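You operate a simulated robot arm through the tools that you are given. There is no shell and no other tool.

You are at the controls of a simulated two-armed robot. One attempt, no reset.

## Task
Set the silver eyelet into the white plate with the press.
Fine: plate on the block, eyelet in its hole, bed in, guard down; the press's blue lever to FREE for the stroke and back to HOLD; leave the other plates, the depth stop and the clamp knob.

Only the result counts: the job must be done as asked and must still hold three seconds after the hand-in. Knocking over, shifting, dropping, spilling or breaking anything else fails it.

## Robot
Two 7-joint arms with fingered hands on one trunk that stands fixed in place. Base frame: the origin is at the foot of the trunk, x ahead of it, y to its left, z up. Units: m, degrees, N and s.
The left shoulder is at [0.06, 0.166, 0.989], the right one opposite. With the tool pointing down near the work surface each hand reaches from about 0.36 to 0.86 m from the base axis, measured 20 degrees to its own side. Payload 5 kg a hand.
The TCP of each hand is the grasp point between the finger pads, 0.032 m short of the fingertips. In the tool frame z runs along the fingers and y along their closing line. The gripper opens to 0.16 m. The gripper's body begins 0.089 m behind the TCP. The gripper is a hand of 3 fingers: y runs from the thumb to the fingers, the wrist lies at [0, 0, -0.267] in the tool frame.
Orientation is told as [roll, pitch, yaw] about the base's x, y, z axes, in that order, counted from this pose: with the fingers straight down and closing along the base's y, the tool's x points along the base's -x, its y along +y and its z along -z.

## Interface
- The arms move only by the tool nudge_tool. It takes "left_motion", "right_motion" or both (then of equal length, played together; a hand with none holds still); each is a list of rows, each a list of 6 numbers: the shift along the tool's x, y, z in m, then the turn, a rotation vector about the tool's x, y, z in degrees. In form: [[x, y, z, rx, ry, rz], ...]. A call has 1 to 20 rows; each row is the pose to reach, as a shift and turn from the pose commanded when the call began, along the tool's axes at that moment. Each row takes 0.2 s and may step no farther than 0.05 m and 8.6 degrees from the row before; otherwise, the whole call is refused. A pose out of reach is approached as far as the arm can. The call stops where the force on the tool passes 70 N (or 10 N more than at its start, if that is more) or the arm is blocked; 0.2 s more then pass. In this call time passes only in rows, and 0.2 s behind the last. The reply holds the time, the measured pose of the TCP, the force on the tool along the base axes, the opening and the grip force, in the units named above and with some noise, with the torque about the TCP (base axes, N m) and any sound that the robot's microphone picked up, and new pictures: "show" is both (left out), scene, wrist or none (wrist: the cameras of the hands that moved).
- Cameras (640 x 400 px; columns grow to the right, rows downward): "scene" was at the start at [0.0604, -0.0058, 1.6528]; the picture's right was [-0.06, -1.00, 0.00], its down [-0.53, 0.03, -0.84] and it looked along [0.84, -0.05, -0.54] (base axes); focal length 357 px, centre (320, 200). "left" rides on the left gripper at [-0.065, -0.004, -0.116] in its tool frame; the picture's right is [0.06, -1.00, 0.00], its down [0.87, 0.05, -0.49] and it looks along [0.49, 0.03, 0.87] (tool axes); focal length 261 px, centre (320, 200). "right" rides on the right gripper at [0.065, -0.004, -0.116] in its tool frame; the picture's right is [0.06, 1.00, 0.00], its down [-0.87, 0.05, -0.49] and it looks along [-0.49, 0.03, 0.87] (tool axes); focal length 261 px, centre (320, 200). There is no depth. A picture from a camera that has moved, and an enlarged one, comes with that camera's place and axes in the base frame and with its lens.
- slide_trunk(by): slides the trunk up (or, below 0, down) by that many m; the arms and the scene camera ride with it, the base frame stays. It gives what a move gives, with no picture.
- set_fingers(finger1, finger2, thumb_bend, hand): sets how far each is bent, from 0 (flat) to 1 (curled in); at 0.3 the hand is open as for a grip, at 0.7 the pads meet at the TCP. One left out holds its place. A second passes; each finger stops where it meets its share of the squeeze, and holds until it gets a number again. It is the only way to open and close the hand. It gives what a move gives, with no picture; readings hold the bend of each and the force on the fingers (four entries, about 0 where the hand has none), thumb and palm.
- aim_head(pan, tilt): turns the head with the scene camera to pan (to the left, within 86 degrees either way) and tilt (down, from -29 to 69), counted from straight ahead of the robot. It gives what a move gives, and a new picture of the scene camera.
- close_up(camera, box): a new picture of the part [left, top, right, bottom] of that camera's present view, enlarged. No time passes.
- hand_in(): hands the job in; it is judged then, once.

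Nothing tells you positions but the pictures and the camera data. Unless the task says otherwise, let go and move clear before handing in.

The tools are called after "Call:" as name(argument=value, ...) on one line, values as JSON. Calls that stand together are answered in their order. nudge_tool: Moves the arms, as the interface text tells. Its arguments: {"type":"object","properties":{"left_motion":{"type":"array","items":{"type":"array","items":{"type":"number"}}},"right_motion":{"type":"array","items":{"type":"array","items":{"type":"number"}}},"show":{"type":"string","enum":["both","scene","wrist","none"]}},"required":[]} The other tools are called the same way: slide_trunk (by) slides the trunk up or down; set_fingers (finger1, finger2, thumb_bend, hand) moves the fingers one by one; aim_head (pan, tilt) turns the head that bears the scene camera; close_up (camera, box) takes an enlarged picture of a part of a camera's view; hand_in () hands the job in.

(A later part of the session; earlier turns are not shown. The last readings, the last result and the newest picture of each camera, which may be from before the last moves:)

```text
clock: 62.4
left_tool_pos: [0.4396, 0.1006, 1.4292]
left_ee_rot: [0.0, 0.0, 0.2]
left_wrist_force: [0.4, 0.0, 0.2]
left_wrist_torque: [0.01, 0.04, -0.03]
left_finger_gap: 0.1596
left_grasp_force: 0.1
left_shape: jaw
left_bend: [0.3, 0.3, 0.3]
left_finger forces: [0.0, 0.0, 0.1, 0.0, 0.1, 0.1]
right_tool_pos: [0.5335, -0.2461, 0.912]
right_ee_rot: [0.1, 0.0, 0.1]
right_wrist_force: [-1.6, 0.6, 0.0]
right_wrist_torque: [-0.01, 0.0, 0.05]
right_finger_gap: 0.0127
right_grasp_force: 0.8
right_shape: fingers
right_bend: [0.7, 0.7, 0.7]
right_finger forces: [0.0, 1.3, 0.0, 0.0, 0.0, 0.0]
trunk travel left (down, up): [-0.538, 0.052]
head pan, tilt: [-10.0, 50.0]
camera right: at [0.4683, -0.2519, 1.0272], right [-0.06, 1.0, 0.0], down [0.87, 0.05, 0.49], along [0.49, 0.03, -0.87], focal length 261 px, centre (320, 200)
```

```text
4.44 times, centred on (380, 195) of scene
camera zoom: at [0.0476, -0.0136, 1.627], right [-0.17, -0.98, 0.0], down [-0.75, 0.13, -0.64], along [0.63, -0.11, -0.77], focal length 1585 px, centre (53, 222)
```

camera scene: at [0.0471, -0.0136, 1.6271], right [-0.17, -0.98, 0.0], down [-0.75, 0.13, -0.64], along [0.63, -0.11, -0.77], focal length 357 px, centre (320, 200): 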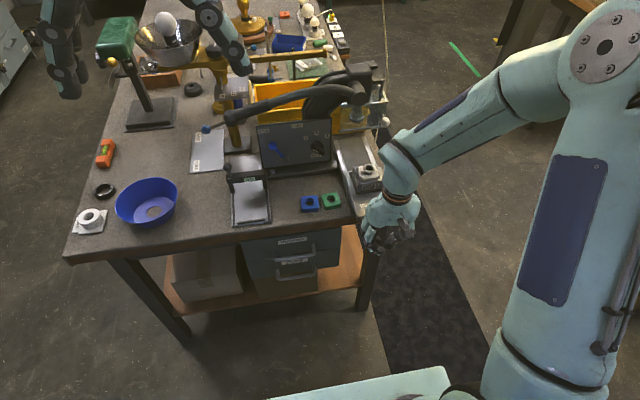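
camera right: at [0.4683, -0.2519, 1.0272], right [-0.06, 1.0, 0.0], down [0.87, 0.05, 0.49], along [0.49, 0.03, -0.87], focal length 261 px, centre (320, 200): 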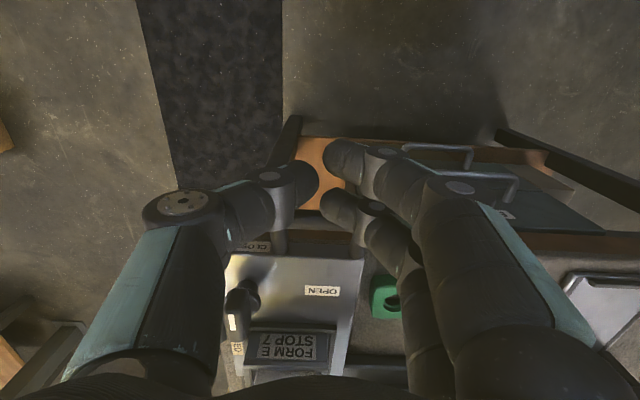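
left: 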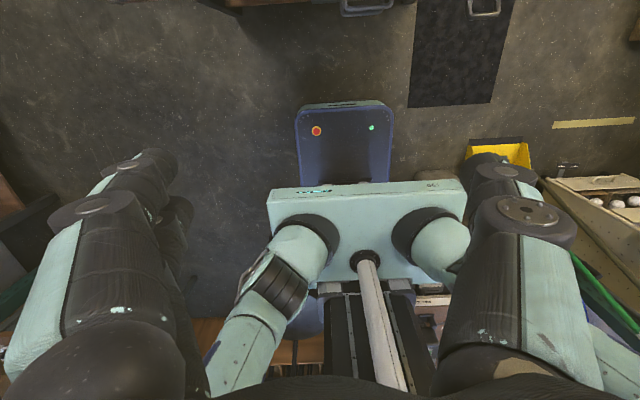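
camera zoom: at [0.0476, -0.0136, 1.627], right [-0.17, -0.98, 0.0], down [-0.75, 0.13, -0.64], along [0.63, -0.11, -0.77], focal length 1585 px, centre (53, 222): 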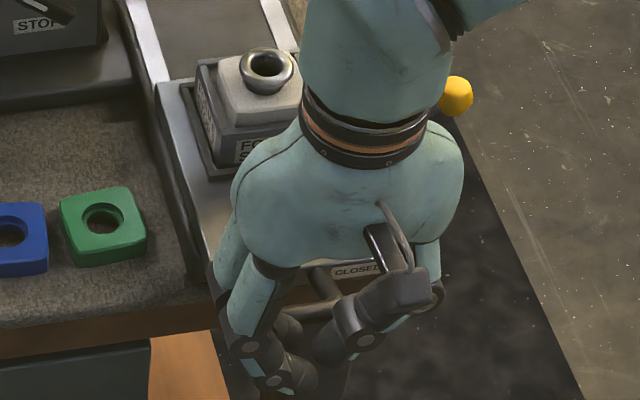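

The bed slides with under 2 N and the eyelet rides along steadily. Continuing the push slowly.

Call:
nudge_tool(right_motion=[[-0.006, 0, 0, 0, 0, 0], [-0.012, 0, 0, 0, 0, 0], [-0.018, 0, 0, 0, 0, 0], [-0.024, 0, 0, 0, 0, 0], [-0.03, 0, 0, 0, 0, 0], [-0.036, 0, 0, 0, 0, 0], [-0.042, 0, 0, 0, 0, 0], [-0.048, 0, 0, 0, 0, 0], [-0.054, 0, 0, 0, 0, 0], [-0.06, 0, 0, 0, 0, 0], [-0.066, 0, 0, 0, 0, 0], [-0.072, 0, 0, 0, 0, 0], [-0.078, 0, 0, 0, 0, 0]], show="both")

Call:
close_up(camera="scene", box=[320, 110, 430, 220])

```text
clock: 65.2
left_tool_pos: [0.4392, 0.1013, 1.4285]
left_ee_rot: [0.1, 0.1, 0.1]
left_wrist_force: [0.4, -0.3, -0.3]
left_wrist_torque: [-0.02, 0.02, 0.01]
left_finger_gap: 0.1599
left_grasp_force: 0.1
left_shape: jaw
left_bend: [0.3, 0.3, 0.3]
left_finger forces: [0.1, 0.1, 0.0, 0.0, 0.0, 0.1]
right_tool_pos: [0.6093, -0.2468, 0.9111]
right_ee_rot: [0.0, -0.1, 0.1]
right_wrist_force: [-1.0, 0.5, -0.3]
right_wrist_torque: [-0.01, 0.0, -0.01]
right_finger_gap: 0.0127
right_grasp_force: 1.1
right_shape: fingers
right_bend: [0.7, 0.7, 0.7]
right_finger forces: [0.0, 1.5, 0.0, 0.0, 0.1, 0.0]
trunk travel left (down, up): [-0.538, 0.052]
head pan, tilt: [-10.0, 50.0]
camera scene: at [0.0472, -0.0136, 1.6271], right [-0.17, -0.98, 0.0], down [-0.75, 0.13, -0.64], along [0.63, -0.11, -0.77], focal length 357 px, centre (320, 200)
camera right: at [0.5446, -0.2515, 1.028], right [-0.06, 1.0, 0.0], down [0.87, 0.05, 0.49], along [0.49, 0.03, -0.87], focal length 261 px, centre (320, 200)
```

scene: 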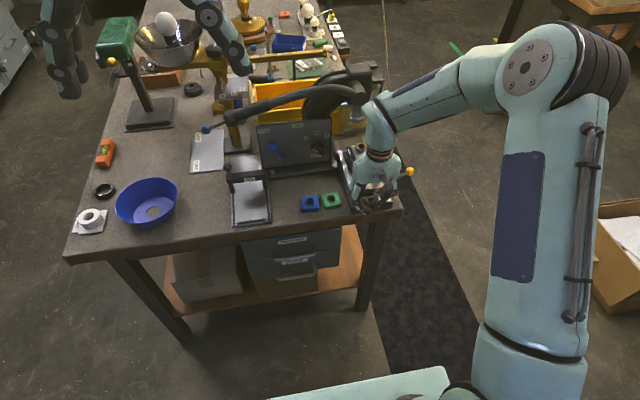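
right: 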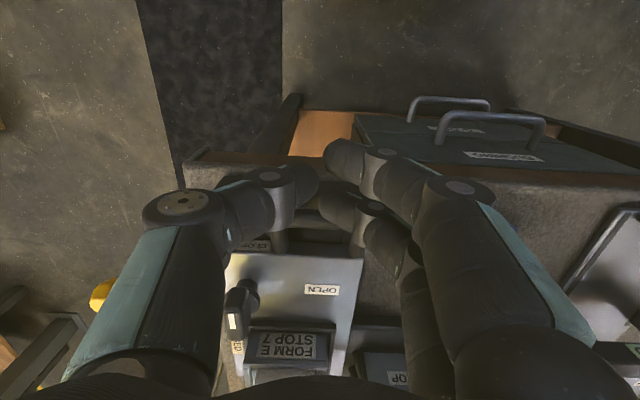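

```text
3.64 times, centred on (375, 165) of scene
camera zoom: at [0.0472, -0.0136, 1.6271], right [-0.17, -0.98, 0.0], down [-0.75, 0.13, -0.64], along [0.63, -0.11, -0.77], focal length 1297 px, centre (120, 327)
```

zoom: 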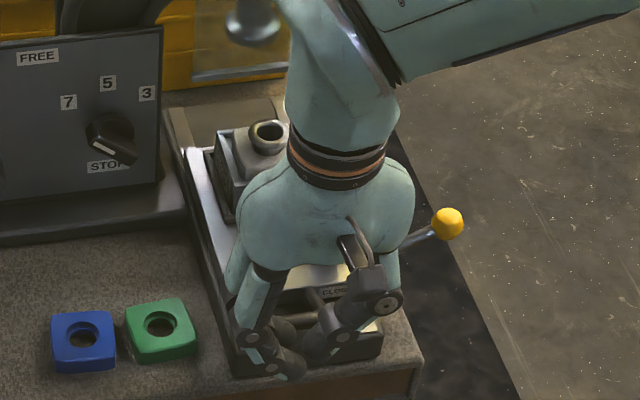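

The bed is about two-thirds in and everything rides steadily. Continuing until it meets its stop.

Call:
nudge_tool(right_motion=[[-0.005, 0, 0, 0, 0, 0], [-0.01, 0, 0, 0, 0, 0], [-0.015, 0, 0, 0, 0, 0], [-0.02, 0, 0, 0, 0, 0], [-0.025, 0, 0, 0, 0, 0], [-0.03, 0, 0, 0, 0, 0], [-0.035, 0, 0, 0, 0, 0], [-0.04, 0, 0, 0, 0, 0]], show="both")

Call:
close_up(camera="scene", box=[320, 90, 430, 200])

```text
clock: 67.0
left_tool_pos: [0.4374, 0.1013, 1.428]
left_ee_rot: [0.0, 0.1, 0.1]
left_wrist_force: [0.0, -0.3, 0.0]
left_wrist_torque: [0.0, -0.03, -0.02]
left_finger_gap: 0.1598
left_grasp_force: 0.1
left_shape: jaw
left_bend: [0.3, 0.3, 0.3]
left_finger forces: [0.1, 0.0, 0.0, 0.0, 0.0, 0.0]
right_tool_pos: [0.6499, -0.2452, 0.9126]
right_ee_rot: [0.0, 0.0, 0.1]
right_wrist_force: [-1.5, 0.1, 1.8]
right_wrist_torque: [0.07, -0.01, 0.02]
right_finger_gap: 0.0128
right_grasp_force: 1.4
right_shape: fingers
right_bend: [0.7, 0.7, 0.7]
right_finger forces: [0.0, 2.1, 0.1, 0.0, 0.0, 0.1]
trunk travel left (down, up): [-0.538, 0.052]
head pan, tilt: [-10.0, 50.0]
camera scene: at [0.047, -0.0135, 1.6271], right [-0.17, -0.98, 0.0], down [-0.75, 0.13, -0.64], along [0.63, -0.11, -0.77], focal length 357 px, centre (320, 200)
camera right: at [0.5856, -0.2511, 1.0277], right [-0.06, 1.0, 0.0], down [0.87, 0.05, 0.49], along [0.49, 0.03, -0.87], focal length 261 px, centre (320, 200)
```

scene: 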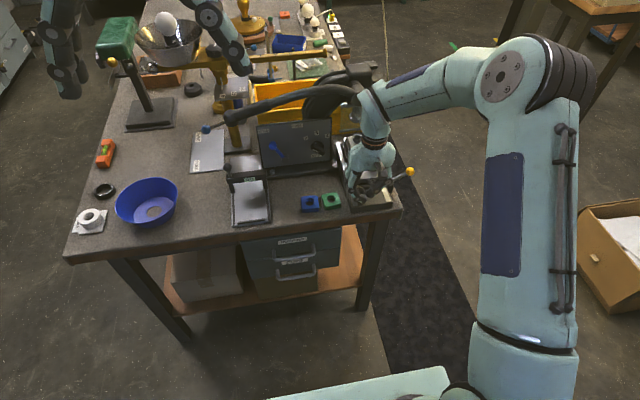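
right: 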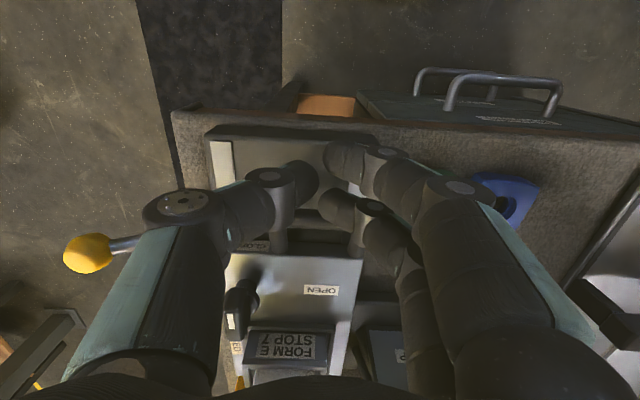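

```text
3.64 times, centred on (375, 145) of scene
camera zoom: at [0.047, -0.0135, 1.6271], right [-0.17, -0.98, 0.0], down [-0.75, 0.13, -0.64], along [0.63, -0.11, -0.77], focal length 1297 px, centre (120, 400)
```

zoom: 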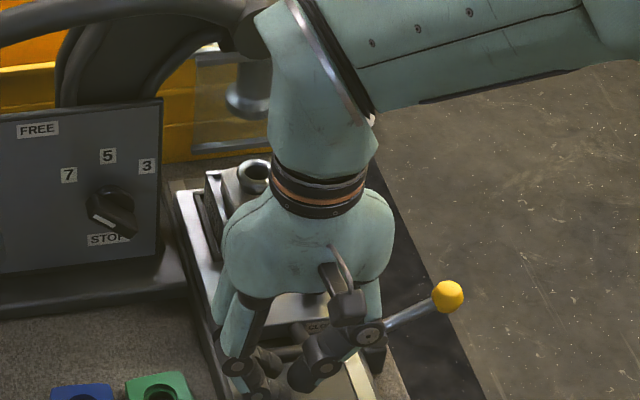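

No obstruction yet; the hand is passing near the yellow lever's post, so I'll continue in finer steps watching for side force.

Call:
nudge_tool(right_motion=[[-0.003, 0.001, -0.002, 0, 0, 0], [-0.006, 0.002, -0.002, 0, 0, 0], [-0.009, 0.003, -0.002, 0, 0, 0], [-0.012, 0.003, -0.002, 0, 0, 0], [-0.015, 0.003, -0.002, 0, 0, 0], [-0.018, 0.003, -0.002, 0, 0, 0]], show="wrist")

Call:
close_up(camera="scene", box=[320, 90, 430, 200])

```text
clock: 68.4
left_tool_pos: [0.4391, 0.1011, 1.4289]
left_ee_rot: [0.0, 0.0, 0.1]
left_wrist_force: [-0.8, 0.0, 0.3]
left_wrist_torque: [0.0, -0.01, -0.02]
left_finger_gap: 0.1601
left_grasp_force: 0.0
left_shape: jaw
left_bend: [0.3, 0.3, 0.3]
left_finger forces: [0.0, 0.1, 0.1, 0.0, 0.0, 0.0]
right_tool_pos: [0.6672, -0.2456, 0.9146]
right_ee_rot: [0.0, 0.0, 0.0]
right_wrist_force: [-2.1, 0.0, 0.4]
right_wrist_torque: [0.0, 0.0, 0.01]
right_finger_gap: 0.0128
right_grasp_force: 1.3
right_shape: fingers
right_bend: [0.7, 0.7, 0.7]
right_finger forces: [0.0, 2.4, 0.0, 0.0, 0.0, 0.0]
trunk travel left (down, up): [-0.538, 0.052]
head pan, tilt: [-10.0, 50.0]
camera right: at [0.6028, -0.2494, 1.0306], right [-0.06, 1.0, 0.0], down [0.87, 0.05, 0.49], along [0.49, 0.03, -0.87], focal length 261 px, centre (320, 200)
```

right: 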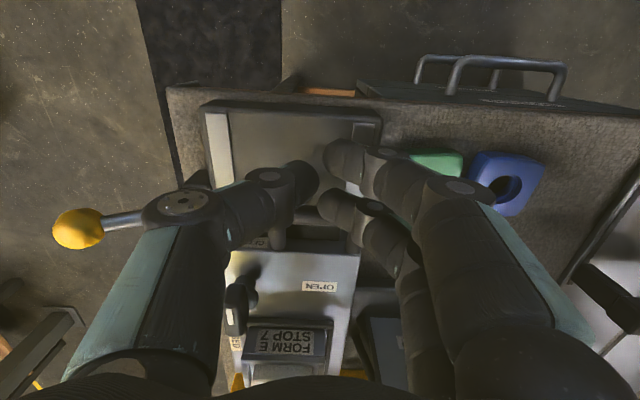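

```text
3.64 times, centred on (375, 145) of scene
camera zoom: at [0.0469, -0.0136, 1.6271], right [-0.17, -0.98, 0.0], down [-0.75, 0.13, -0.64], along [0.63, -0.11, -0.77], focal length 1297 px, centre (120, 400)
```

zoom: 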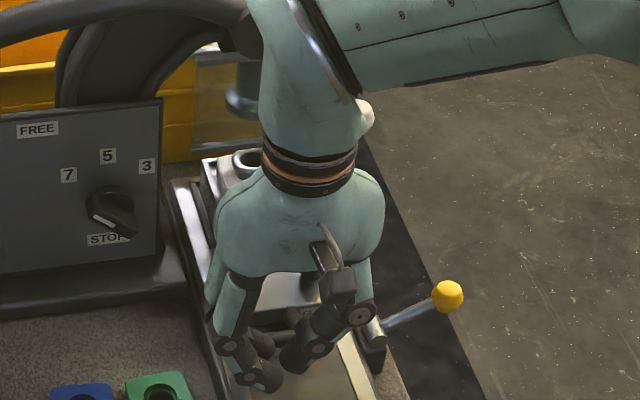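

About 150 mm of travel so far; the stop should be close. Small steps now.

Call:
nudge_tool(right_motion=[[-0.002, 0, 0, 0, 0, 0], [-0.004, 0, 0, 0, 0, 0], [-0.006, 0, 0, 0, 0, 0], [-0.008, 0, 0, 0, 0, 0]], show="none")

Call:
close_up(camera="scene", box=[320, 90, 430, 200])

```text
clock: 69.4
left_tool_pos: [0.4386, 0.1016, 1.4283]
left_ee_rot: [0.0, 0.0, 0.1]
left_wrist_force: [0.4, 0.8, 0.3]
left_wrist_torque: [0.01, 0.04, 0.04]
left_finger_gap: 0.1597
left_grasp_force: 0.0
left_shape: jaw
left_bend: [0.3, 0.3, 0.3]
left_finger forces: [0.0, 0.0, 0.0, 0.0, 0.0, 0.0]
right_tool_pos: [0.6767, -0.2447, 0.9151]
right_ee_rot: [0.1, -0.1, 0.1]
right_wrist_force: [0.9, -0.2, 0.3]
right_wrist_torque: [0.0, 0.0, 0.02]
right_finger_gap: 0.0128
right_grasp_force: 0.0
right_shape: fingers
right_bend: [0.7, 0.7, 0.7]
right_finger forces: [0.0, 0.0, 0.1, 0.0, 0.0, 0.0]
trunk travel left (down, up): [-0.538, 0.052]
head pan, tilt: [-10.0, 50.0]
```

```text
3.64 times, centred on (375, 145) of scene
camera zoom: at [0.0472, -0.0136, 1.627], right [-0.17, -0.98, 0.0], down [-0.75, 0.13, -0.64], along [0.63, -0.11, -0.77], focal length 1297 px, centre (120, 400)
```

zoom: 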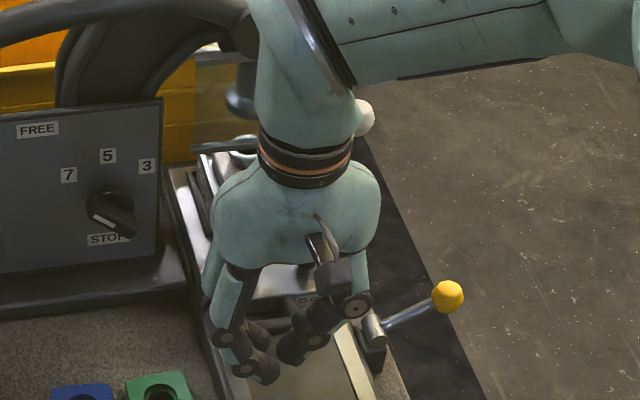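

The contact force dropped to zero, as if the bed snapped home. I'll back off and look.

Call:
nudge_tool(right_motion=[[0.015, 0, 0, 0, 0, 0], [0.04, 0, -0.02, 0, 0, 0], [0.07, 0, -0.05, 0, 0, 0], [0.1, 0, -0.09, 0, 0, 0], [0.13, -0.01, -0.12, 0, 0, 0], [0.16, -0.02, -0.15, 0, 0, 0]], show="both")

Call:
close_up(camera="scene", box=[320, 90, 430, 200])

Call:
close_up(camera="right", box=[220, 180, 420, 380])

```text
clock: 70.8
left_tool_pos: [0.4371, 0.1011, 1.43]
left_ee_rot: [-0.1, -0.2, -0.1]
left_wrist_force: [-0.2, 0.4, 0.3]
left_wrist_torque: [0.02, -0.03, 0.0]
left_finger_gap: 0.1599
left_grasp_force: 0.1
left_shape: jaw
left_bend: [0.3, 0.3, 0.3]
left_finger forces: [0.0, 0.0, 0.1, 0.0, 0.0, 0.0]
right_tool_pos: [0.5168, -0.2662, 1.0651]
right_ee_rot: [0.0, -0.1, 0.0]
right_wrist_force: [-0.4, 0.2, 0.5]
right_wrist_torque: [-0.03, -0.01, 0.03]
right_finger_gap: 0.0126
right_grasp_force: 0.1
right_shape: fingers
right_bend: [0.7, 0.7, 0.7]
right_finger forces: [0.0, 0.2, 0.0, 0.1, 0.0, 0.0]
trunk travel left (down, up): [-0.538, 0.052]
head pan, tilt: [-10.0, 50.0]
camera scene: at [0.0453, -0.0139, 1.6271], right [-0.17, -0.98, 0.0], down [-0.75, 0.13, -0.64], along [0.63, -0.11, -0.77], focal length 357 px, centre (320, 200)
camera right: at [0.4508, -0.2704, 1.1803], right [-0.06, 1.0, 0.0], down [0.87, 0.05, 0.49], along [0.49, 0.03, -0.87], focal length 261 px, centre (320, 200)
```

scene: 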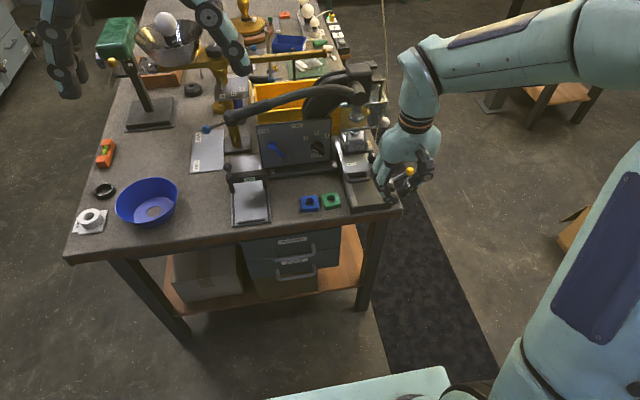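
right: 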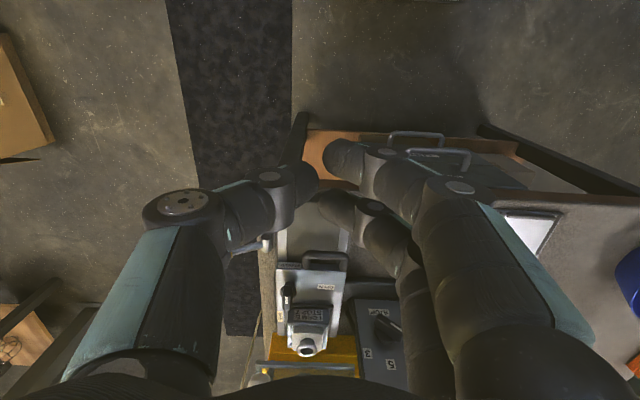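

```text
3.64 times, centred on (375, 145) of scene
camera zoom: at [0.0453, -0.0139, 1.6271], right [-0.17, -0.98, 0.0], down [-0.75, 0.13, -0.64], along [0.63, -0.11, -0.77], focal length 1297 px, centre (120, 400)
```

zoom: 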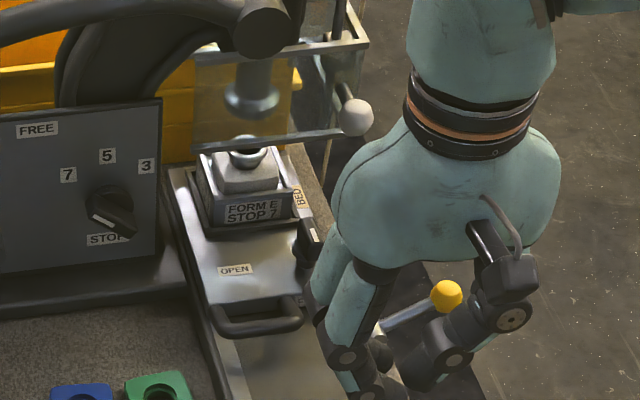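

```text
2.00 times, centred on (320, 280) of right
camera zoom: at [0.4508, -0.2704, 1.1803], right [-0.06, 1.0, 0.0], down [0.87, 0.05, 0.49], along [0.49, 0.03, -0.87], focal length 521 px, centre (320, 40)
```

zoom: 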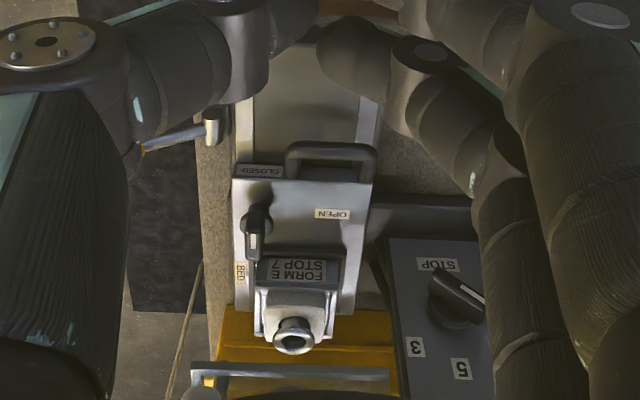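

The bed is in under the punch with the eyelet still upright. I'll give the handle one more gentle push to confirm it is against its stop.

Call:
nudge_tool(right_motion=[[-0.03, 0.01, 0.03, 0, 0, 0], [-0.06, 0.018, 0.06, 0, 0, 0], [-0.09, 0.02, 0.1, 0, 0, 0], [-0.12, 0.02, 0.13, 0, 0, 0], [-0.14, 0.02, 0.15, 0, 0, 0], [-0.15, 0.02, 0.15, 0, 0, 0], [-0.158, 0.02, 0.15, 0, 0, 0], [-0.162, 0.02, 0.15, 0, 0, 0], [-0.165, 0.02, 0.15, 0, 0, 0], [-0.168, 0.02, 0.15, 0, 0, 0]], show="none")

```text
clock: 73.0
left_tool_pos: [0.4388, 0.1015, 1.4288]
left_ee_rot: [0.0, 0.0, -0.1]
left_wrist_force: [0.4, 0.0, -0.1]
left_wrist_torque: [0.01, 0.01, 0.0]
left_finger_gap: 0.1599
left_grasp_force: 0.1
left_shape: jaw
left_bend: [0.3, 0.3, 0.3]
left_finger forces: [0.1, 0.1, 0.0, 0.1, 0.0, 0.1]
right_tool_pos: [0.6812, -0.2435, 0.9164]
right_ee_rot: [0.0, 0.1, 0.0]
right_wrist_force: [-8.3, -0.3, 1.3]
right_wrist_torque: [0.07, 0.16, 0.09]
right_finger_gap: 0.0127
right_grasp_force: 3.8
right_shape: fingers
right_bend: [0.7, 0.7, 0.7]
right_finger forces: [0.0, 7.3, 0.0, 0.0, 0.1, 0.1]
trunk travel left (down, up): [-0.538, 0.052]
head pan, tilt: [-10.0, 50.0]
```

Now it resisted with 8 N, so the bed is fully home. Next is the guard: I'll back off, tilt the hand so the fingers point forward-down, and line up above the guard's white ball.

Call:
nudge_tool(right_motion=[[0.03, 0, 0, 0, 0, 0], [0.03, -0.01, -0.04, 0, -6, 0], [0.03, -0.02, -0.08, 0, -14, 0], [0.03, -0.035, -0.115, 0, -22, 0], [0.03, -0.05, -0.15, 0, -30, 0], [0.025, -0.065, -0.175, 0, -38, 0], [0.021, -0.0755, -0.184, 0, -45, 0]], show="both")

Call:
close_up(camera="scene", box=[320, 90, 430, 200])

Call:
close_up(camera="right", box=[220, 120, 460, 300])

```text
clock: 74.6
left_tool_pos: [0.4395, 0.1024, 1.4286]
left_ee_rot: [0.1, 0.0, 0.2]
left_wrist_force: [1.2, -0.6, 0.1]
left_wrist_torque: [-0.03, 0.01, 0.02]
left_finger_gap: 0.16
left_grasp_force: 0.1
left_shape: jaw
left_bend: [0.3, 0.3, 0.3]
left_finger forces: [0.0, 0.0, 0.0, 0.0, 0.0, 0.1]
right_tool_pos: [0.6638, -0.3137, 1.0934]
right_ee_rot: [0.0, -43.0, 0.2]
right_wrist_force: [0.1, 0.2, 0.0]
right_wrist_torque: [-0.05, 0.02, -0.02]
right_finger_gap: 0.0125
right_grasp_force: 0.0
right_shape: fingers
right_bend: [0.7, 0.7, 0.7]
right_finger forces: [0.1, 0.1, 0.1, 0.0, 0.0, 0.0]
right hand out of reach, approached as far as the arm can: row 7
trunk travel left (down, up): [-0.538, 0.052]
head pan, tilt: [-10.0, 50.0]
camera scene: at [0.0482, -0.0124, 1.627], right [-0.17, -0.98, 0.0], down [-0.76, 0.13, -0.64], along [0.63, -0.11, -0.77], focal length 357 px, centre (320, 200)
camera right: at [0.5385, -0.319, 1.133], right [-0.05, 1.0, -0.04], down [0.3, 0.05, 0.95], along [0.95, 0.03, -0.3], focal length 261 px, centre (320, 200)
```

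scene: 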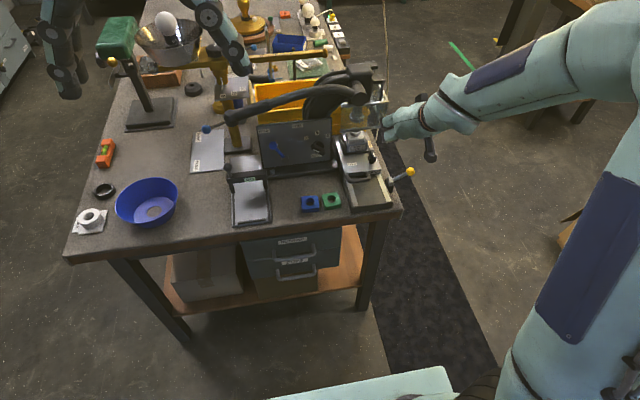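
right: 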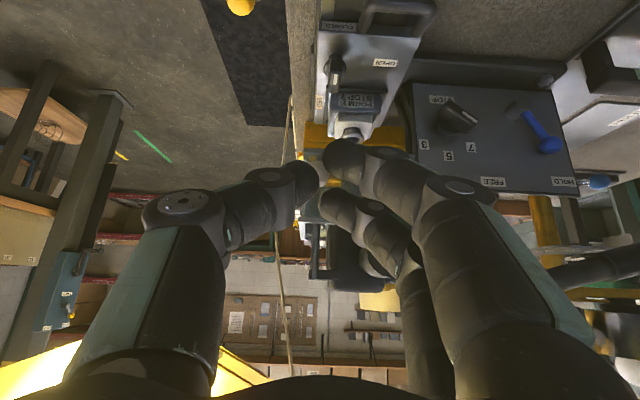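

```text
3.64 times, centred on (375, 145) of scene
camera zoom: at [0.0482, -0.0124, 1.627], right [-0.17, -0.98, 0.0], down [-0.76, 0.13, -0.64], along [0.63, -0.11, -0.77], focal length 1297 px, centre (120, 400)
```

zoom: 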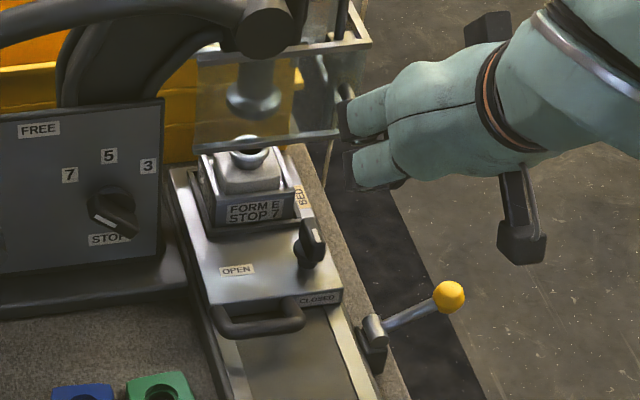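

```text
2.22 times, centred on (340, 210) of right
camera zoom: at [0.5385, -0.319, 1.133], right [-0.05, 1.0, -0.04], down [0.3, 0.05, 0.95], along [0.95, 0.03, -0.3], focal length 579 px, centre (276, 178)
```

zoom: 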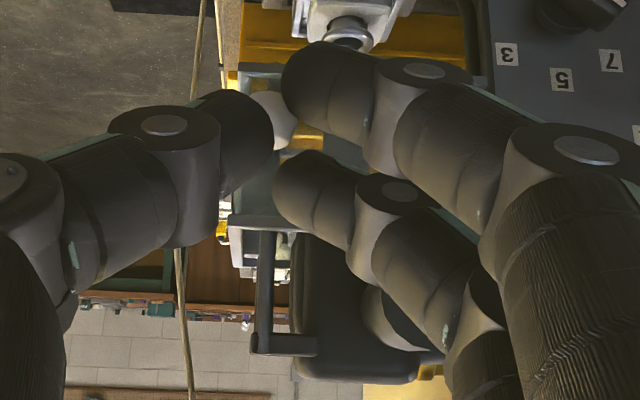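

The white ball is right ahead, at about (0.776, -0.316, 1.03). I'll move the closed fingertips forward to just above it.

Call:
nudge_tool(right_motion=[[-0.022, -0.001, 0.02, 0, 0, 0], [-0.043, -0.002, 0.04, 0, 0, 0], [-0.064, -0.002, 0.06, 0, 0, 0]], show="both")

Call:
close_up(camera="scene", box=[330, 80, 430, 170])

Call:
close_up(camera="right", box=[220, 120, 460, 300])

```text
clock: 75.4
left_tool_pos: [0.4388, 0.1001, 1.4288]
left_ee_rot: [0.1, 0.1, 0.1]
left_wrist_force: [0.9, -0.4, 0.8]
left_wrist_torque: [0.05, 0.03, -0.04]
left_finger_gap: 0.1597
left_grasp_force: 0.2
left_shape: jaw
left_bend: [0.3, 0.3, 0.3]
left_finger forces: [0.0, 0.0, 0.0, 0.0, 0.0, 0.0]
right_tool_pos: [0.7501, -0.319, 1.0928]
right_ee_rot: [0.1, -45.0, -0.1]
right_wrist_force: [0.8, -0.3, -0.5]
right_wrist_torque: [0.0, -0.01, -0.01]
right_finger_gap: 0.0125
right_grasp_force: 0.1
right_shape: fingers
right_bend: [0.7, 0.7, 0.7]
right_finger forces: [0.1, 0.1, 0.0, 0.0, 0.0, 0.0]
trunk travel left (down, up): [-0.538, 0.052]
head pan, tilt: [-10.0, 50.0]
camera scene: at [0.0481, -0.0151, 1.627], right [-0.17, -0.98, 0.0], down [-0.75, 0.13, -0.64], along [0.63, -0.11, -0.77], focal length 357 px, centre (320, 200)
camera right: at [0.6234, -0.3242, 1.1279], right [-0.05, 1.0, -0.04], down [0.27, 0.05, 0.96], along [0.96, 0.03, -0.27], focal length 261 px, centre (320, 200)
```

scene: 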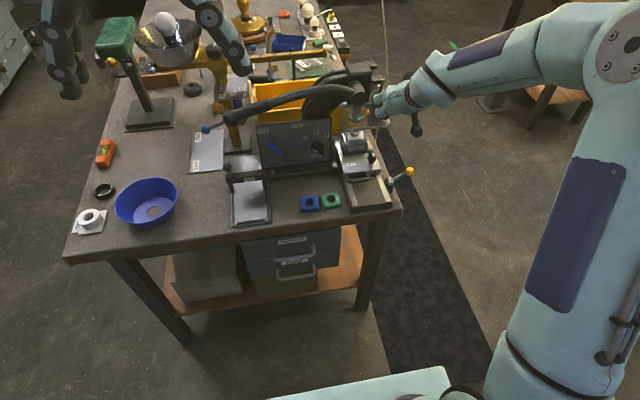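
right: 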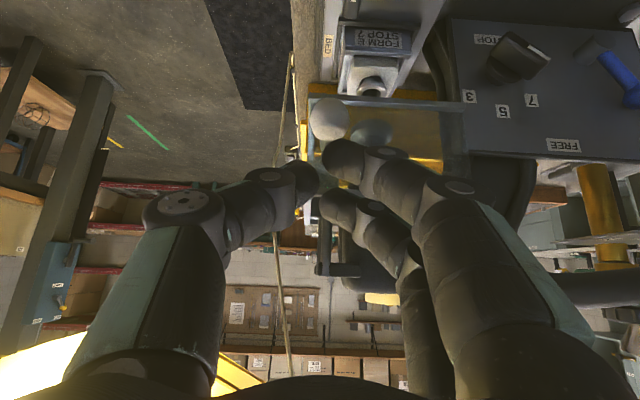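

```text
4.44 times, centred on (380, 125) of scene
camera zoom: at [0.0481, -0.0151, 1.627], right [-0.17, -0.98, 0.0], down [-0.75, 0.13, -0.64], along [0.63, -0.11, -0.77], focal length 1585 px, centre (53, 533)
```

zoom: 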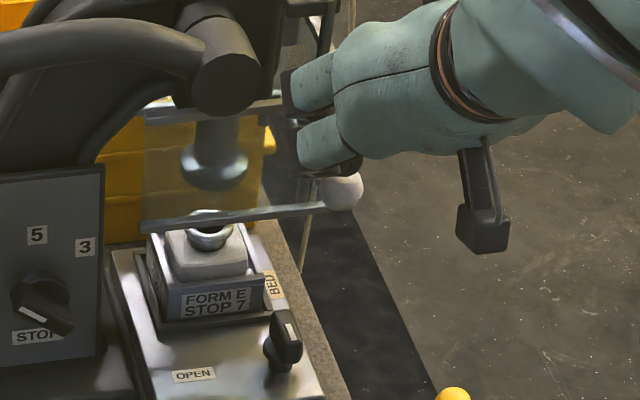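

```text
2.22 times, centred on (340, 210) of right
camera zoom: at [0.6234, -0.3242, 1.1279], right [-0.05, 1.0, -0.04], down [0.27, 0.05, 0.96], along [0.96, 0.03, -0.27], focal length 579 px, centre (276, 178)
```

zoom: 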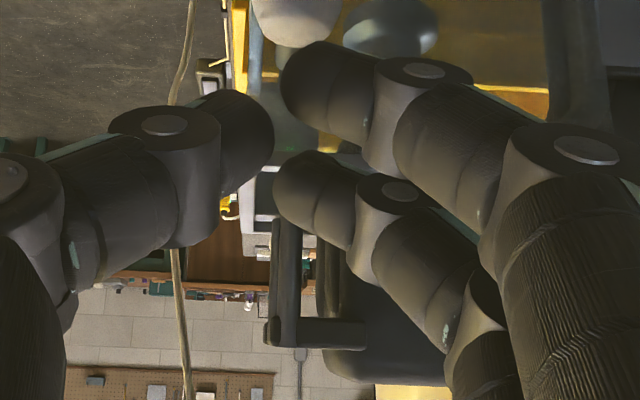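

The ball is at (0.776, -0.316, 1.028) with the fingertips about 27 mm above it. I'll nudge forward slightly and press straight down.

Call:
nudge_tool(right_motion=[[-0.004, 0.003, 0.004, 0, 0, 0], [0.003, 0.003, 0.011, 0, 0, 0], [0.01, 0.003, 0.018, 0, 0, 0], [0.014, 0.003, 0.022, 0, 0, 0], [0.018, 0.003, 0.026, 0, 0, 0], [0.022, 0.003, 0.03, 0, 0, 0]], show="wrist")

Call:
close_up(camera="scene", box=[330, 80, 430, 170])

```text
clock: 76.8
left_tool_pos: [0.4385, 0.1021, 1.4282]
left_ee_rot: [0.1, -0.1, 0.2]
left_wrist_force: [0.8, -0.4, 0.1]
left_wrist_torque: [0.02, -0.03, -0.04]
left_finger_gap: 0.16
left_grasp_force: 0.1
left_shape: jaw
left_bend: [0.3, 0.3, 0.3]
left_finger forces: [0.0, 0.1, 0.0, 0.0, 0.1, 0.1]
right_tool_pos: [0.7556, -0.3163, 1.0569]
right_ee_rot: [0.0, -45.0, 0.0]
right_wrist_force: [-1.5, 3.7, 0.3]
right_wrist_torque: [0.14, 0.11, 0.08]
right_finger_gap: 0.0168
right_grasp_force: 2.7
right_shape: fingers
right_bend: [0.68, 0.7, 0.7]
right_finger forces: [4.6, 0.0, 0.1, 0.0, 0.0, 0.1]
trunk travel left (down, up): [-0.538, 0.052]
head pan, tilt: [-10.0, 50.0]
camera right: at [0.6277, -0.3208, 1.0919], right [-0.04, 1.0, -0.04], down [0.27, 0.05, 0.96], along [0.96, 0.03, -0.27], focal length 261 px, centre (320, 200)
```

right: 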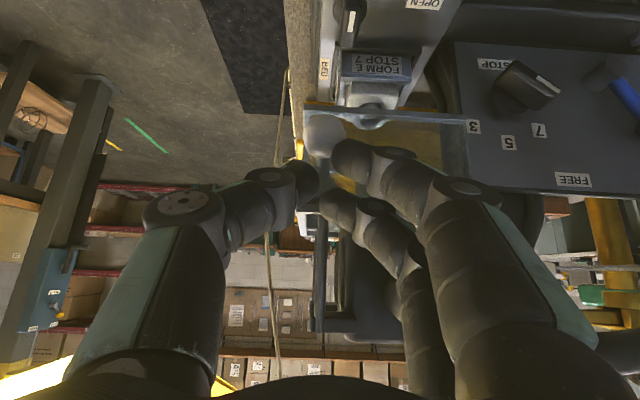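

```text
4.44 times, centred on (380, 125) of scene
camera zoom: at [0.0468, -0.013, 1.6271], right [-0.17, -0.98, 0.0], down [-0.75, 0.13, -0.64], along [0.63, -0.11, -0.77], focal length 1585 px, centre (53, 533)
```

zoom: 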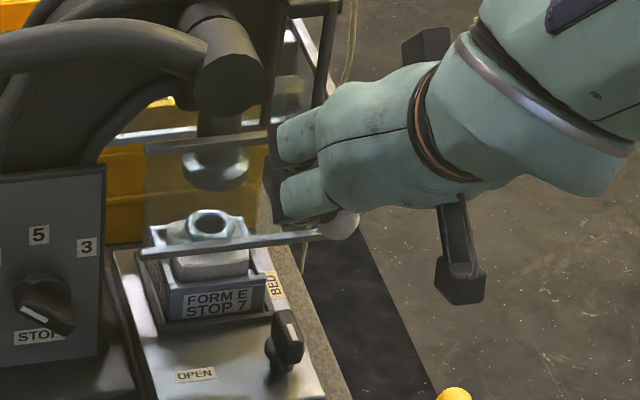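

The guard is coming down with a light push. Continuing downward.

Call:
nudge_tool(right_motion=[[0.004, 0, 0.004, 0, 0, 0], [0.008, 0, 0.008, 0, 0, 0], [0.012, 0, 0.012, 0, 0, 0], [0.016, 0, 0.016, 0, 0, 0], [0.02, 0, 0.02, 0, 0, 0], [0.024, 0, 0.024, 0, 0, 0], [0.028, 0, 0.028, 0, 0, 0]], show="wrist")

Call:
close_up(camera="scene", box=[330, 80, 430, 170])

```text
clock: 78.4
left_tool_pos: [0.4392, 0.1016, 1.4287]
left_ee_rot: [-0.1, 0.0, 0.1]
left_wrist_force: [-0.1, -0.1, 0.6]
left_wrist_torque: [-0.01, -0.01, -0.02]
left_finger_gap: 0.16
left_grasp_force: 0.1
left_shape: jaw
left_bend: [0.3, 0.3, 0.3]
left_finger forces: [0.0, 0.0, 0.1, 0.0, 0.0, 0.1]
right_tool_pos: [0.7549, -0.3157, 1.0158]
right_ee_rot: [0.0, -45.0, 0.0]
right_wrist_force: [0.4, 3.1, 0.9]
right_wrist_torque: [0.11, -0.02, 0.0]
right_finger_gap: 0.0168
right_grasp_force: 1.0
right_shape: fingers
right_bend: [0.68, 0.7, 0.7]
right_finger forces: [2.8, 0.0, 0.0, 0.0, 0.0, 0.0]
trunk travel left (down, up): [-0.538, 0.052]
head pan, tilt: [-10.0, 50.0]
camera right: at [0.6277, -0.3209, 1.0519], right [-0.04, 1.0, -0.04], down [0.27, 0.05, 0.96], along [0.96, 0.03, -0.27], focal length 261 px, centre (320, 200)
```

right: 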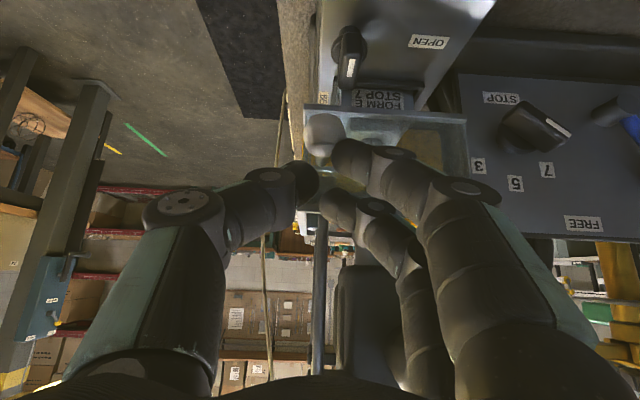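

```text
4.44 times, centred on (380, 125) of scene
camera zoom: at [0.0471, -0.0132, 1.6271], right [-0.17, -0.98, 0.0], down [-0.75, 0.13, -0.64], along [0.63, -0.11, -0.77], focal length 1585 px, centre (53, 533)
```

zoom: 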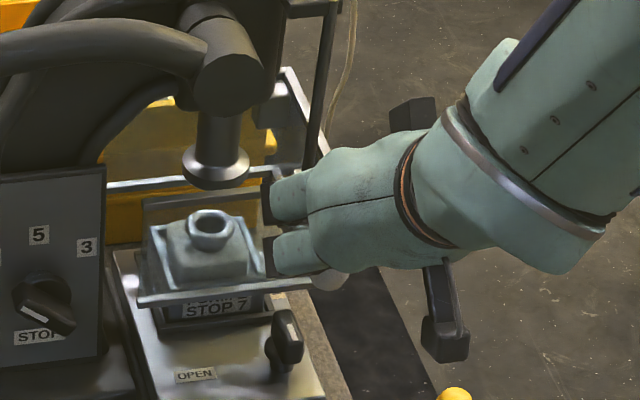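

Going down smoothly. I'll continue until it meets its lower stop.

Call:
nudge_tool(right_motion=[[0.004, 0, 0.004, 0, 0, 0], [0.008, 0, 0.008, 0, 0, 0], [0.012, 0, 0.012, 0, 0, 0], [0.016, 0, 0.016, 0, 0, 0], [0.02, 0, 0.02, 0, 0, 0], [0.024, 0, 0.024, 0, 0, 0]], show="wrist")

Call:
close_up(camera="scene", box=[330, 80, 430, 170])

```text
clock: 79.8
left_tool_pos: [0.4393, 0.1012, 1.4286]
left_ee_rot: [0.0, 0.0, 0.1]
left_wrist_force: [-0.3, -0.2, 0.4]
left_wrist_torque: [0.0, 0.01, 0.0]
left_finger_gap: 0.1601
left_grasp_force: 0.1
left_shape: jaw
left_bend: [0.3, 0.3, 0.3]
left_finger forces: [0.1, 0.1, 0.0, 0.0, 0.0, 0.0]
right_tool_pos: [0.7569, -0.3144, 0.9824]
right_ee_rot: [0.0, -45.2, 0.1]
right_wrist_force: [-1.3, 3.3, 3.2]
right_wrist_torque: [0.16, -0.03, 0.04]
right_finger_gap: 0.0152
right_grasp_force: 2.9
right_shape: fingers
right_bend: [0.69, 0.7, 0.7]
right_finger forces: [4.7, 0.0, 0.1, 0.0, 0.0, 0.0]
trunk travel left (down, up): [-0.538, 0.052]
head pan, tilt: [-10.0, 50.0]
camera right: at [0.6289, -0.3191, 1.0185], right [-0.05, 1.0, -0.04], down [0.27, 0.05, 0.96], along [0.96, 0.03, -0.27], focal length 261 px, centre (320, 200)
```

right: 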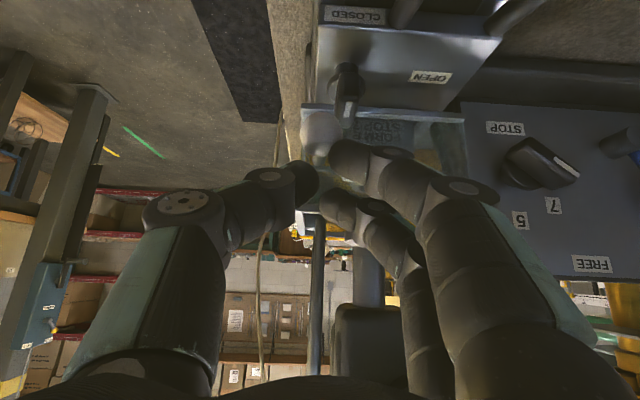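

```text
4.44 times, centred on (380, 125) of scene
camera zoom: at [0.0468, -0.0129, 1.6271], right [-0.17, -0.98, 0.0], down [-0.75, 0.13, -0.64], along [0.63, -0.11, -0.77], focal length 1585 px, centre (53, 533)
```

zoom: 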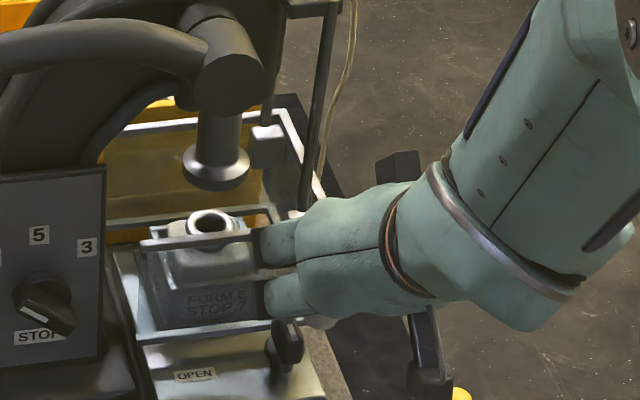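

Nearly down; a little more until the stop is felt.

Call:
nudge_tool(right_motion=[[0.003, 0, 0.003, 0, 0, 0], [0.006, 0, 0.006, 0, 0, 0], [0.009, 0, 0.009, 0, 0, 0], [0.011, 0, 0.011, 0, 0, 0]], show="wrist")

Call:
close_up(camera="scene", box=[330, 80, 430, 170])

```text
clock: 80.8
left_tool_pos: [0.4362, 0.1026, 1.4302]
left_ee_rot: [-0.2, -0.1, 0.1]
left_wrist_force: [-0.5, 0.4, -0.4]
left_wrist_torque: [-0.01, -0.01, -0.01]
left_finger_gap: 0.1598
left_grasp_force: 0.0
left_shape: jaw
left_bend: [0.3, 0.3, 0.3]
left_finger forces: [0.0, 0.0, 0.0, 0.2, 0.0, 0.0]
right_tool_pos: [0.7552, -0.3124, 0.9744]
right_ee_rot: [0.0, -45.6, 0.2]
right_wrist_force: [3.2, 9.7, 37.8]
right_wrist_torque: [0.36, -0.35, 0.16]
right_finger_gap: 0.0157
right_grasp_force: 17.8
right_shape: fingers
right_bend: [0.71, 0.7, 0.71]
right_finger forces: [19.5, 0.1, 0.0, 0.1, 16.3, 0.1]
trunk travel left (down, up): [-0.538, 0.052]
head pan, tilt: [-10.0, 50.0]
camera right: at [0.6282, -0.3179, 1.0076], right [-0.05, 1.0, -0.04], down [0.26, 0.06, 0.96], along [0.97, 0.03, -0.26], focal length 261 px, centre (320, 200)
```

right: 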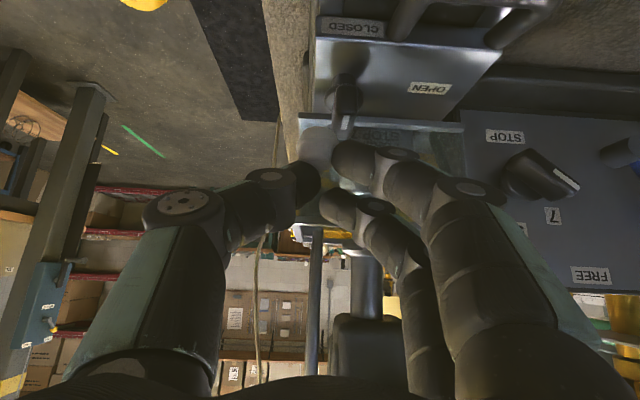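

```text
4.44 times, centred on (380, 125) of scene
camera zoom: at [0.0438, -0.0109, 1.6276], right [-0.17, -0.99, 0.0], down [-0.75, 0.13, -0.64], along [0.63, -0.11, -0.76], focal length 1585 px, centre (53, 533)
```

zoom: 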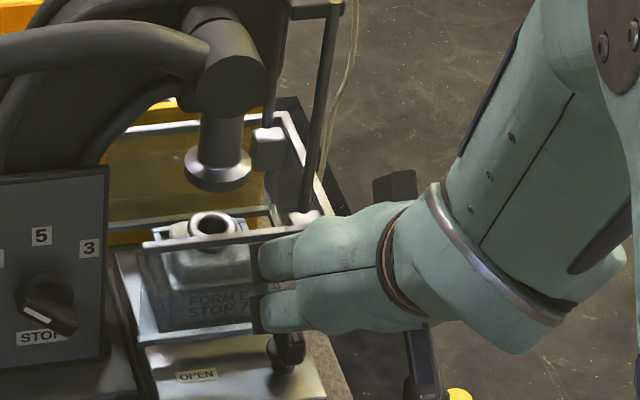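

The guard has hit its lower stop (38 N). I'll unload, open the fingers a bit so they don't drag the ball, and retreat.

Call:
nudge_tool(right_motion=[[-0.005, 0, -0.005, 0, 0, 0], [-0.008, 0, -0.008, 0, 0, 0]], show="none")

Call:
set_fingers(hand="right", finger1=0.6, finger2=0.6, thumb_bend=0.6)

Call:
nudge_tool(right_motion=[[0.007, 0, -0.007, 0, 0, 0], [0.01, 0, -0.03, 0, 0, 0], [0.01, 0, -0.06, 0, 0, 0], [0.01, 0, -0.1, 0, 0, 0], [0.01, 0, -0.14, 0, 0, 0]], show="both")

Call:
close_up(camera="scene", box=[320, 80, 420, 180])

Call:
close_up(camera="right", box=[220, 120, 460, 300])

```text
clock: 81.4
left_tool_pos: [0.439, 0.1031, 1.4289]
left_ee_rot: [0.0, 0.0, 0.0]
left_wrist_force: [0.6, -0.6, 0.0]
left_wrist_torque: [0.0, -0.03, -0.02]
left_finger_gap: 0.1599
left_grasp_force: 0.0
left_shape: jaw
left_bend: [0.3, 0.3, 0.3]
left_finger forces: [0.1, 0.1, 0.1, 0.0, 0.1, 0.0]
right_tool_pos: [0.7536, -0.3161, 0.9755]
right_ee_rot: [0.0, -44.7, -0.1]
right_wrist_force: [-1.8, 6.4, 5.4]
right_wrist_torque: [0.25, 0.0, 0.13]
right_finger_gap: 0.02
right_grasp_force: 4.4
right_shape: fingers
right_bend: [0.68, 0.7, 0.7]
right_finger forces: [8.0, 0.0, 0.0, 0.0, 0.4, 0.1]
trunk travel left (down, up): [-0.538, 0.052]
head pan, tilt: [-10.0, 50.0]
```

```text
clock: 82.4
left_tool_pos: [0.4384, 0.1011, 1.429]
left_ee_rot: [0.0, 0.0, 0.1]
left_wrist_force: [0.3, -0.2, -0.5]
left_wrist_torque: [-0.01, 0.0, 0.01]
left_finger_gap: 0.16
left_grasp_force: 0.0
left_shape: jaw
left_bend: [0.3, 0.3, 0.3]
left_finger forces: [0.0, 0.0, 0.0, 0.0, 0.0, 0.0]
right_tool_pos: [0.7545, -0.3153, 0.9776]
right_ee_rot: [0.0, -45.1, -0.1]
right_wrist_force: [0.7, -1.2, 0.0]
right_wrist_torque: [0.01, -0.01, 0.0]
right_finger_gap: 0.0469
right_grasp_force: 0.0
right_shape: fingers
right_bend: [0.6, 0.6, 0.6]
right_finger forces: [0.0, 0.0, 0.0, 0.0, 0.0, 0.0]
trunk travel left (down, up): [-0.538, 0.052]
head pan, tilt: [-10.0, 50.0]
```

```text
clock: 83.6
left_tool_pos: [0.4375, 0.1017, 1.4282]
left_ee_rot: [0.0, -0.1, 0.0]
left_wrist_force: [0.4, 0.2, -0.8]
left_wrist_torque: [0.0, -0.04, 0.0]
left_finger_gap: 0.1599
left_grasp_force: 0.1
left_shape: jaw
left_bend: [0.3, 0.3, 0.3]
left_finger forces: [0.0, 0.0, 0.0, 0.0, 0.1, 0.0]
right_tool_pos: [0.6458, -0.3161, 1.0726]
right_ee_rot: [0.1, -45.2, -0.1]
right_wrist_force: [-0.1, 0.5, -0.5]
right_wrist_torque: [-0.04, -0.06, 0.04]
right_finger_gap: 0.0469
right_grasp_force: 0.2
right_shape: fingers
right_bend: [0.6, 0.6, 0.6]
right_finger forces: [0.0, 0.0, 0.0, 0.0, 0.0, 0.1]
trunk travel left (down, up): [-0.538, 0.052]
head pan, tilt: [-10.0, 50.0]
camera scene: at [0.0455, -0.0137, 1.6271], right [-0.17, -0.98, 0.0], down [-0.75, 0.13, -0.64], along [0.63, -0.11, -0.77], focal length 357 px, centre (320, 200)
camera right: at [0.5185, -0.3209, 1.1076], right [-0.04, 1.0, -0.04], down [0.27, 0.05, 0.96], along [0.96, 0.03, -0.27], focal length 261 px, centre (320, 200)
```

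scene: 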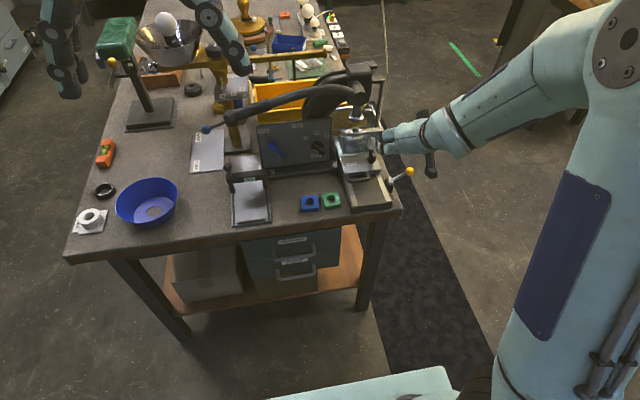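
right: 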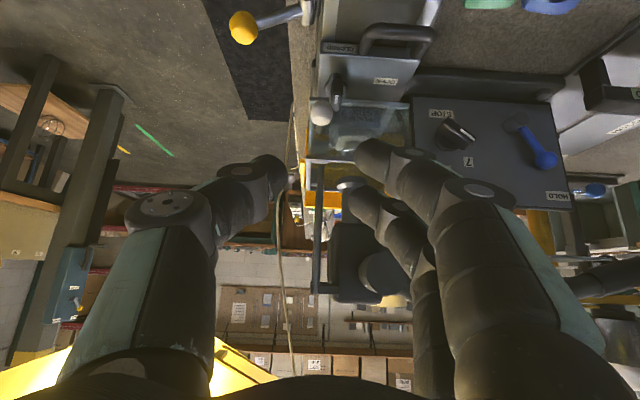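

```text
4.00 times, centred on (370, 130) of scene
camera zoom: at [0.0455, -0.0137, 1.6271], right [-0.17, -0.98, 0.0], down [-0.75, 0.13, -0.64], along [0.63, -0.11, -0.77], focal length 1426 px, centre (120, 480)
```

zoom: 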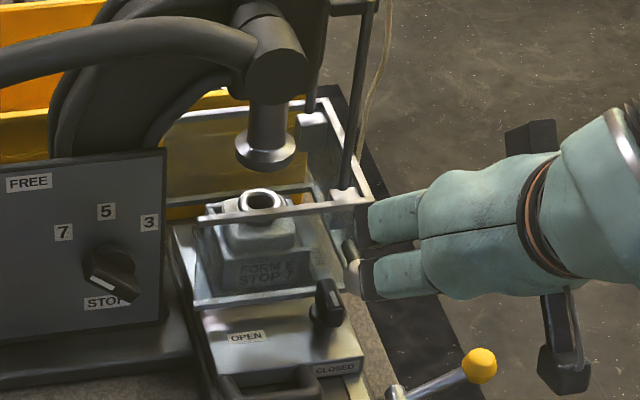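

```text
2.22 times, centred on (340, 210) of right
camera zoom: at [0.5185, -0.3209, 1.1076], right [-0.04, 1.0, -0.04], down [0.27, 0.05, 0.96], along [0.96, 0.03, -0.27], focal length 579 px, centre (276, 178)
```

zoom: 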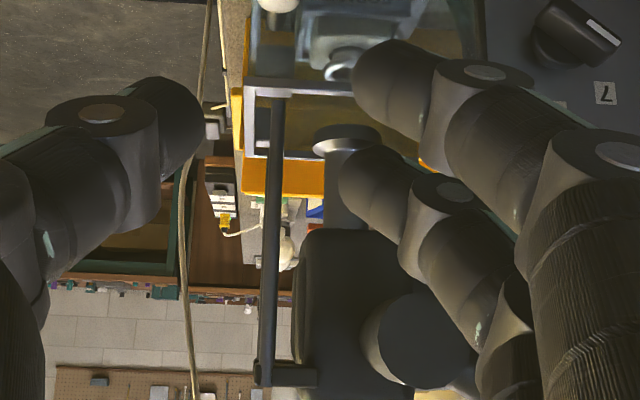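

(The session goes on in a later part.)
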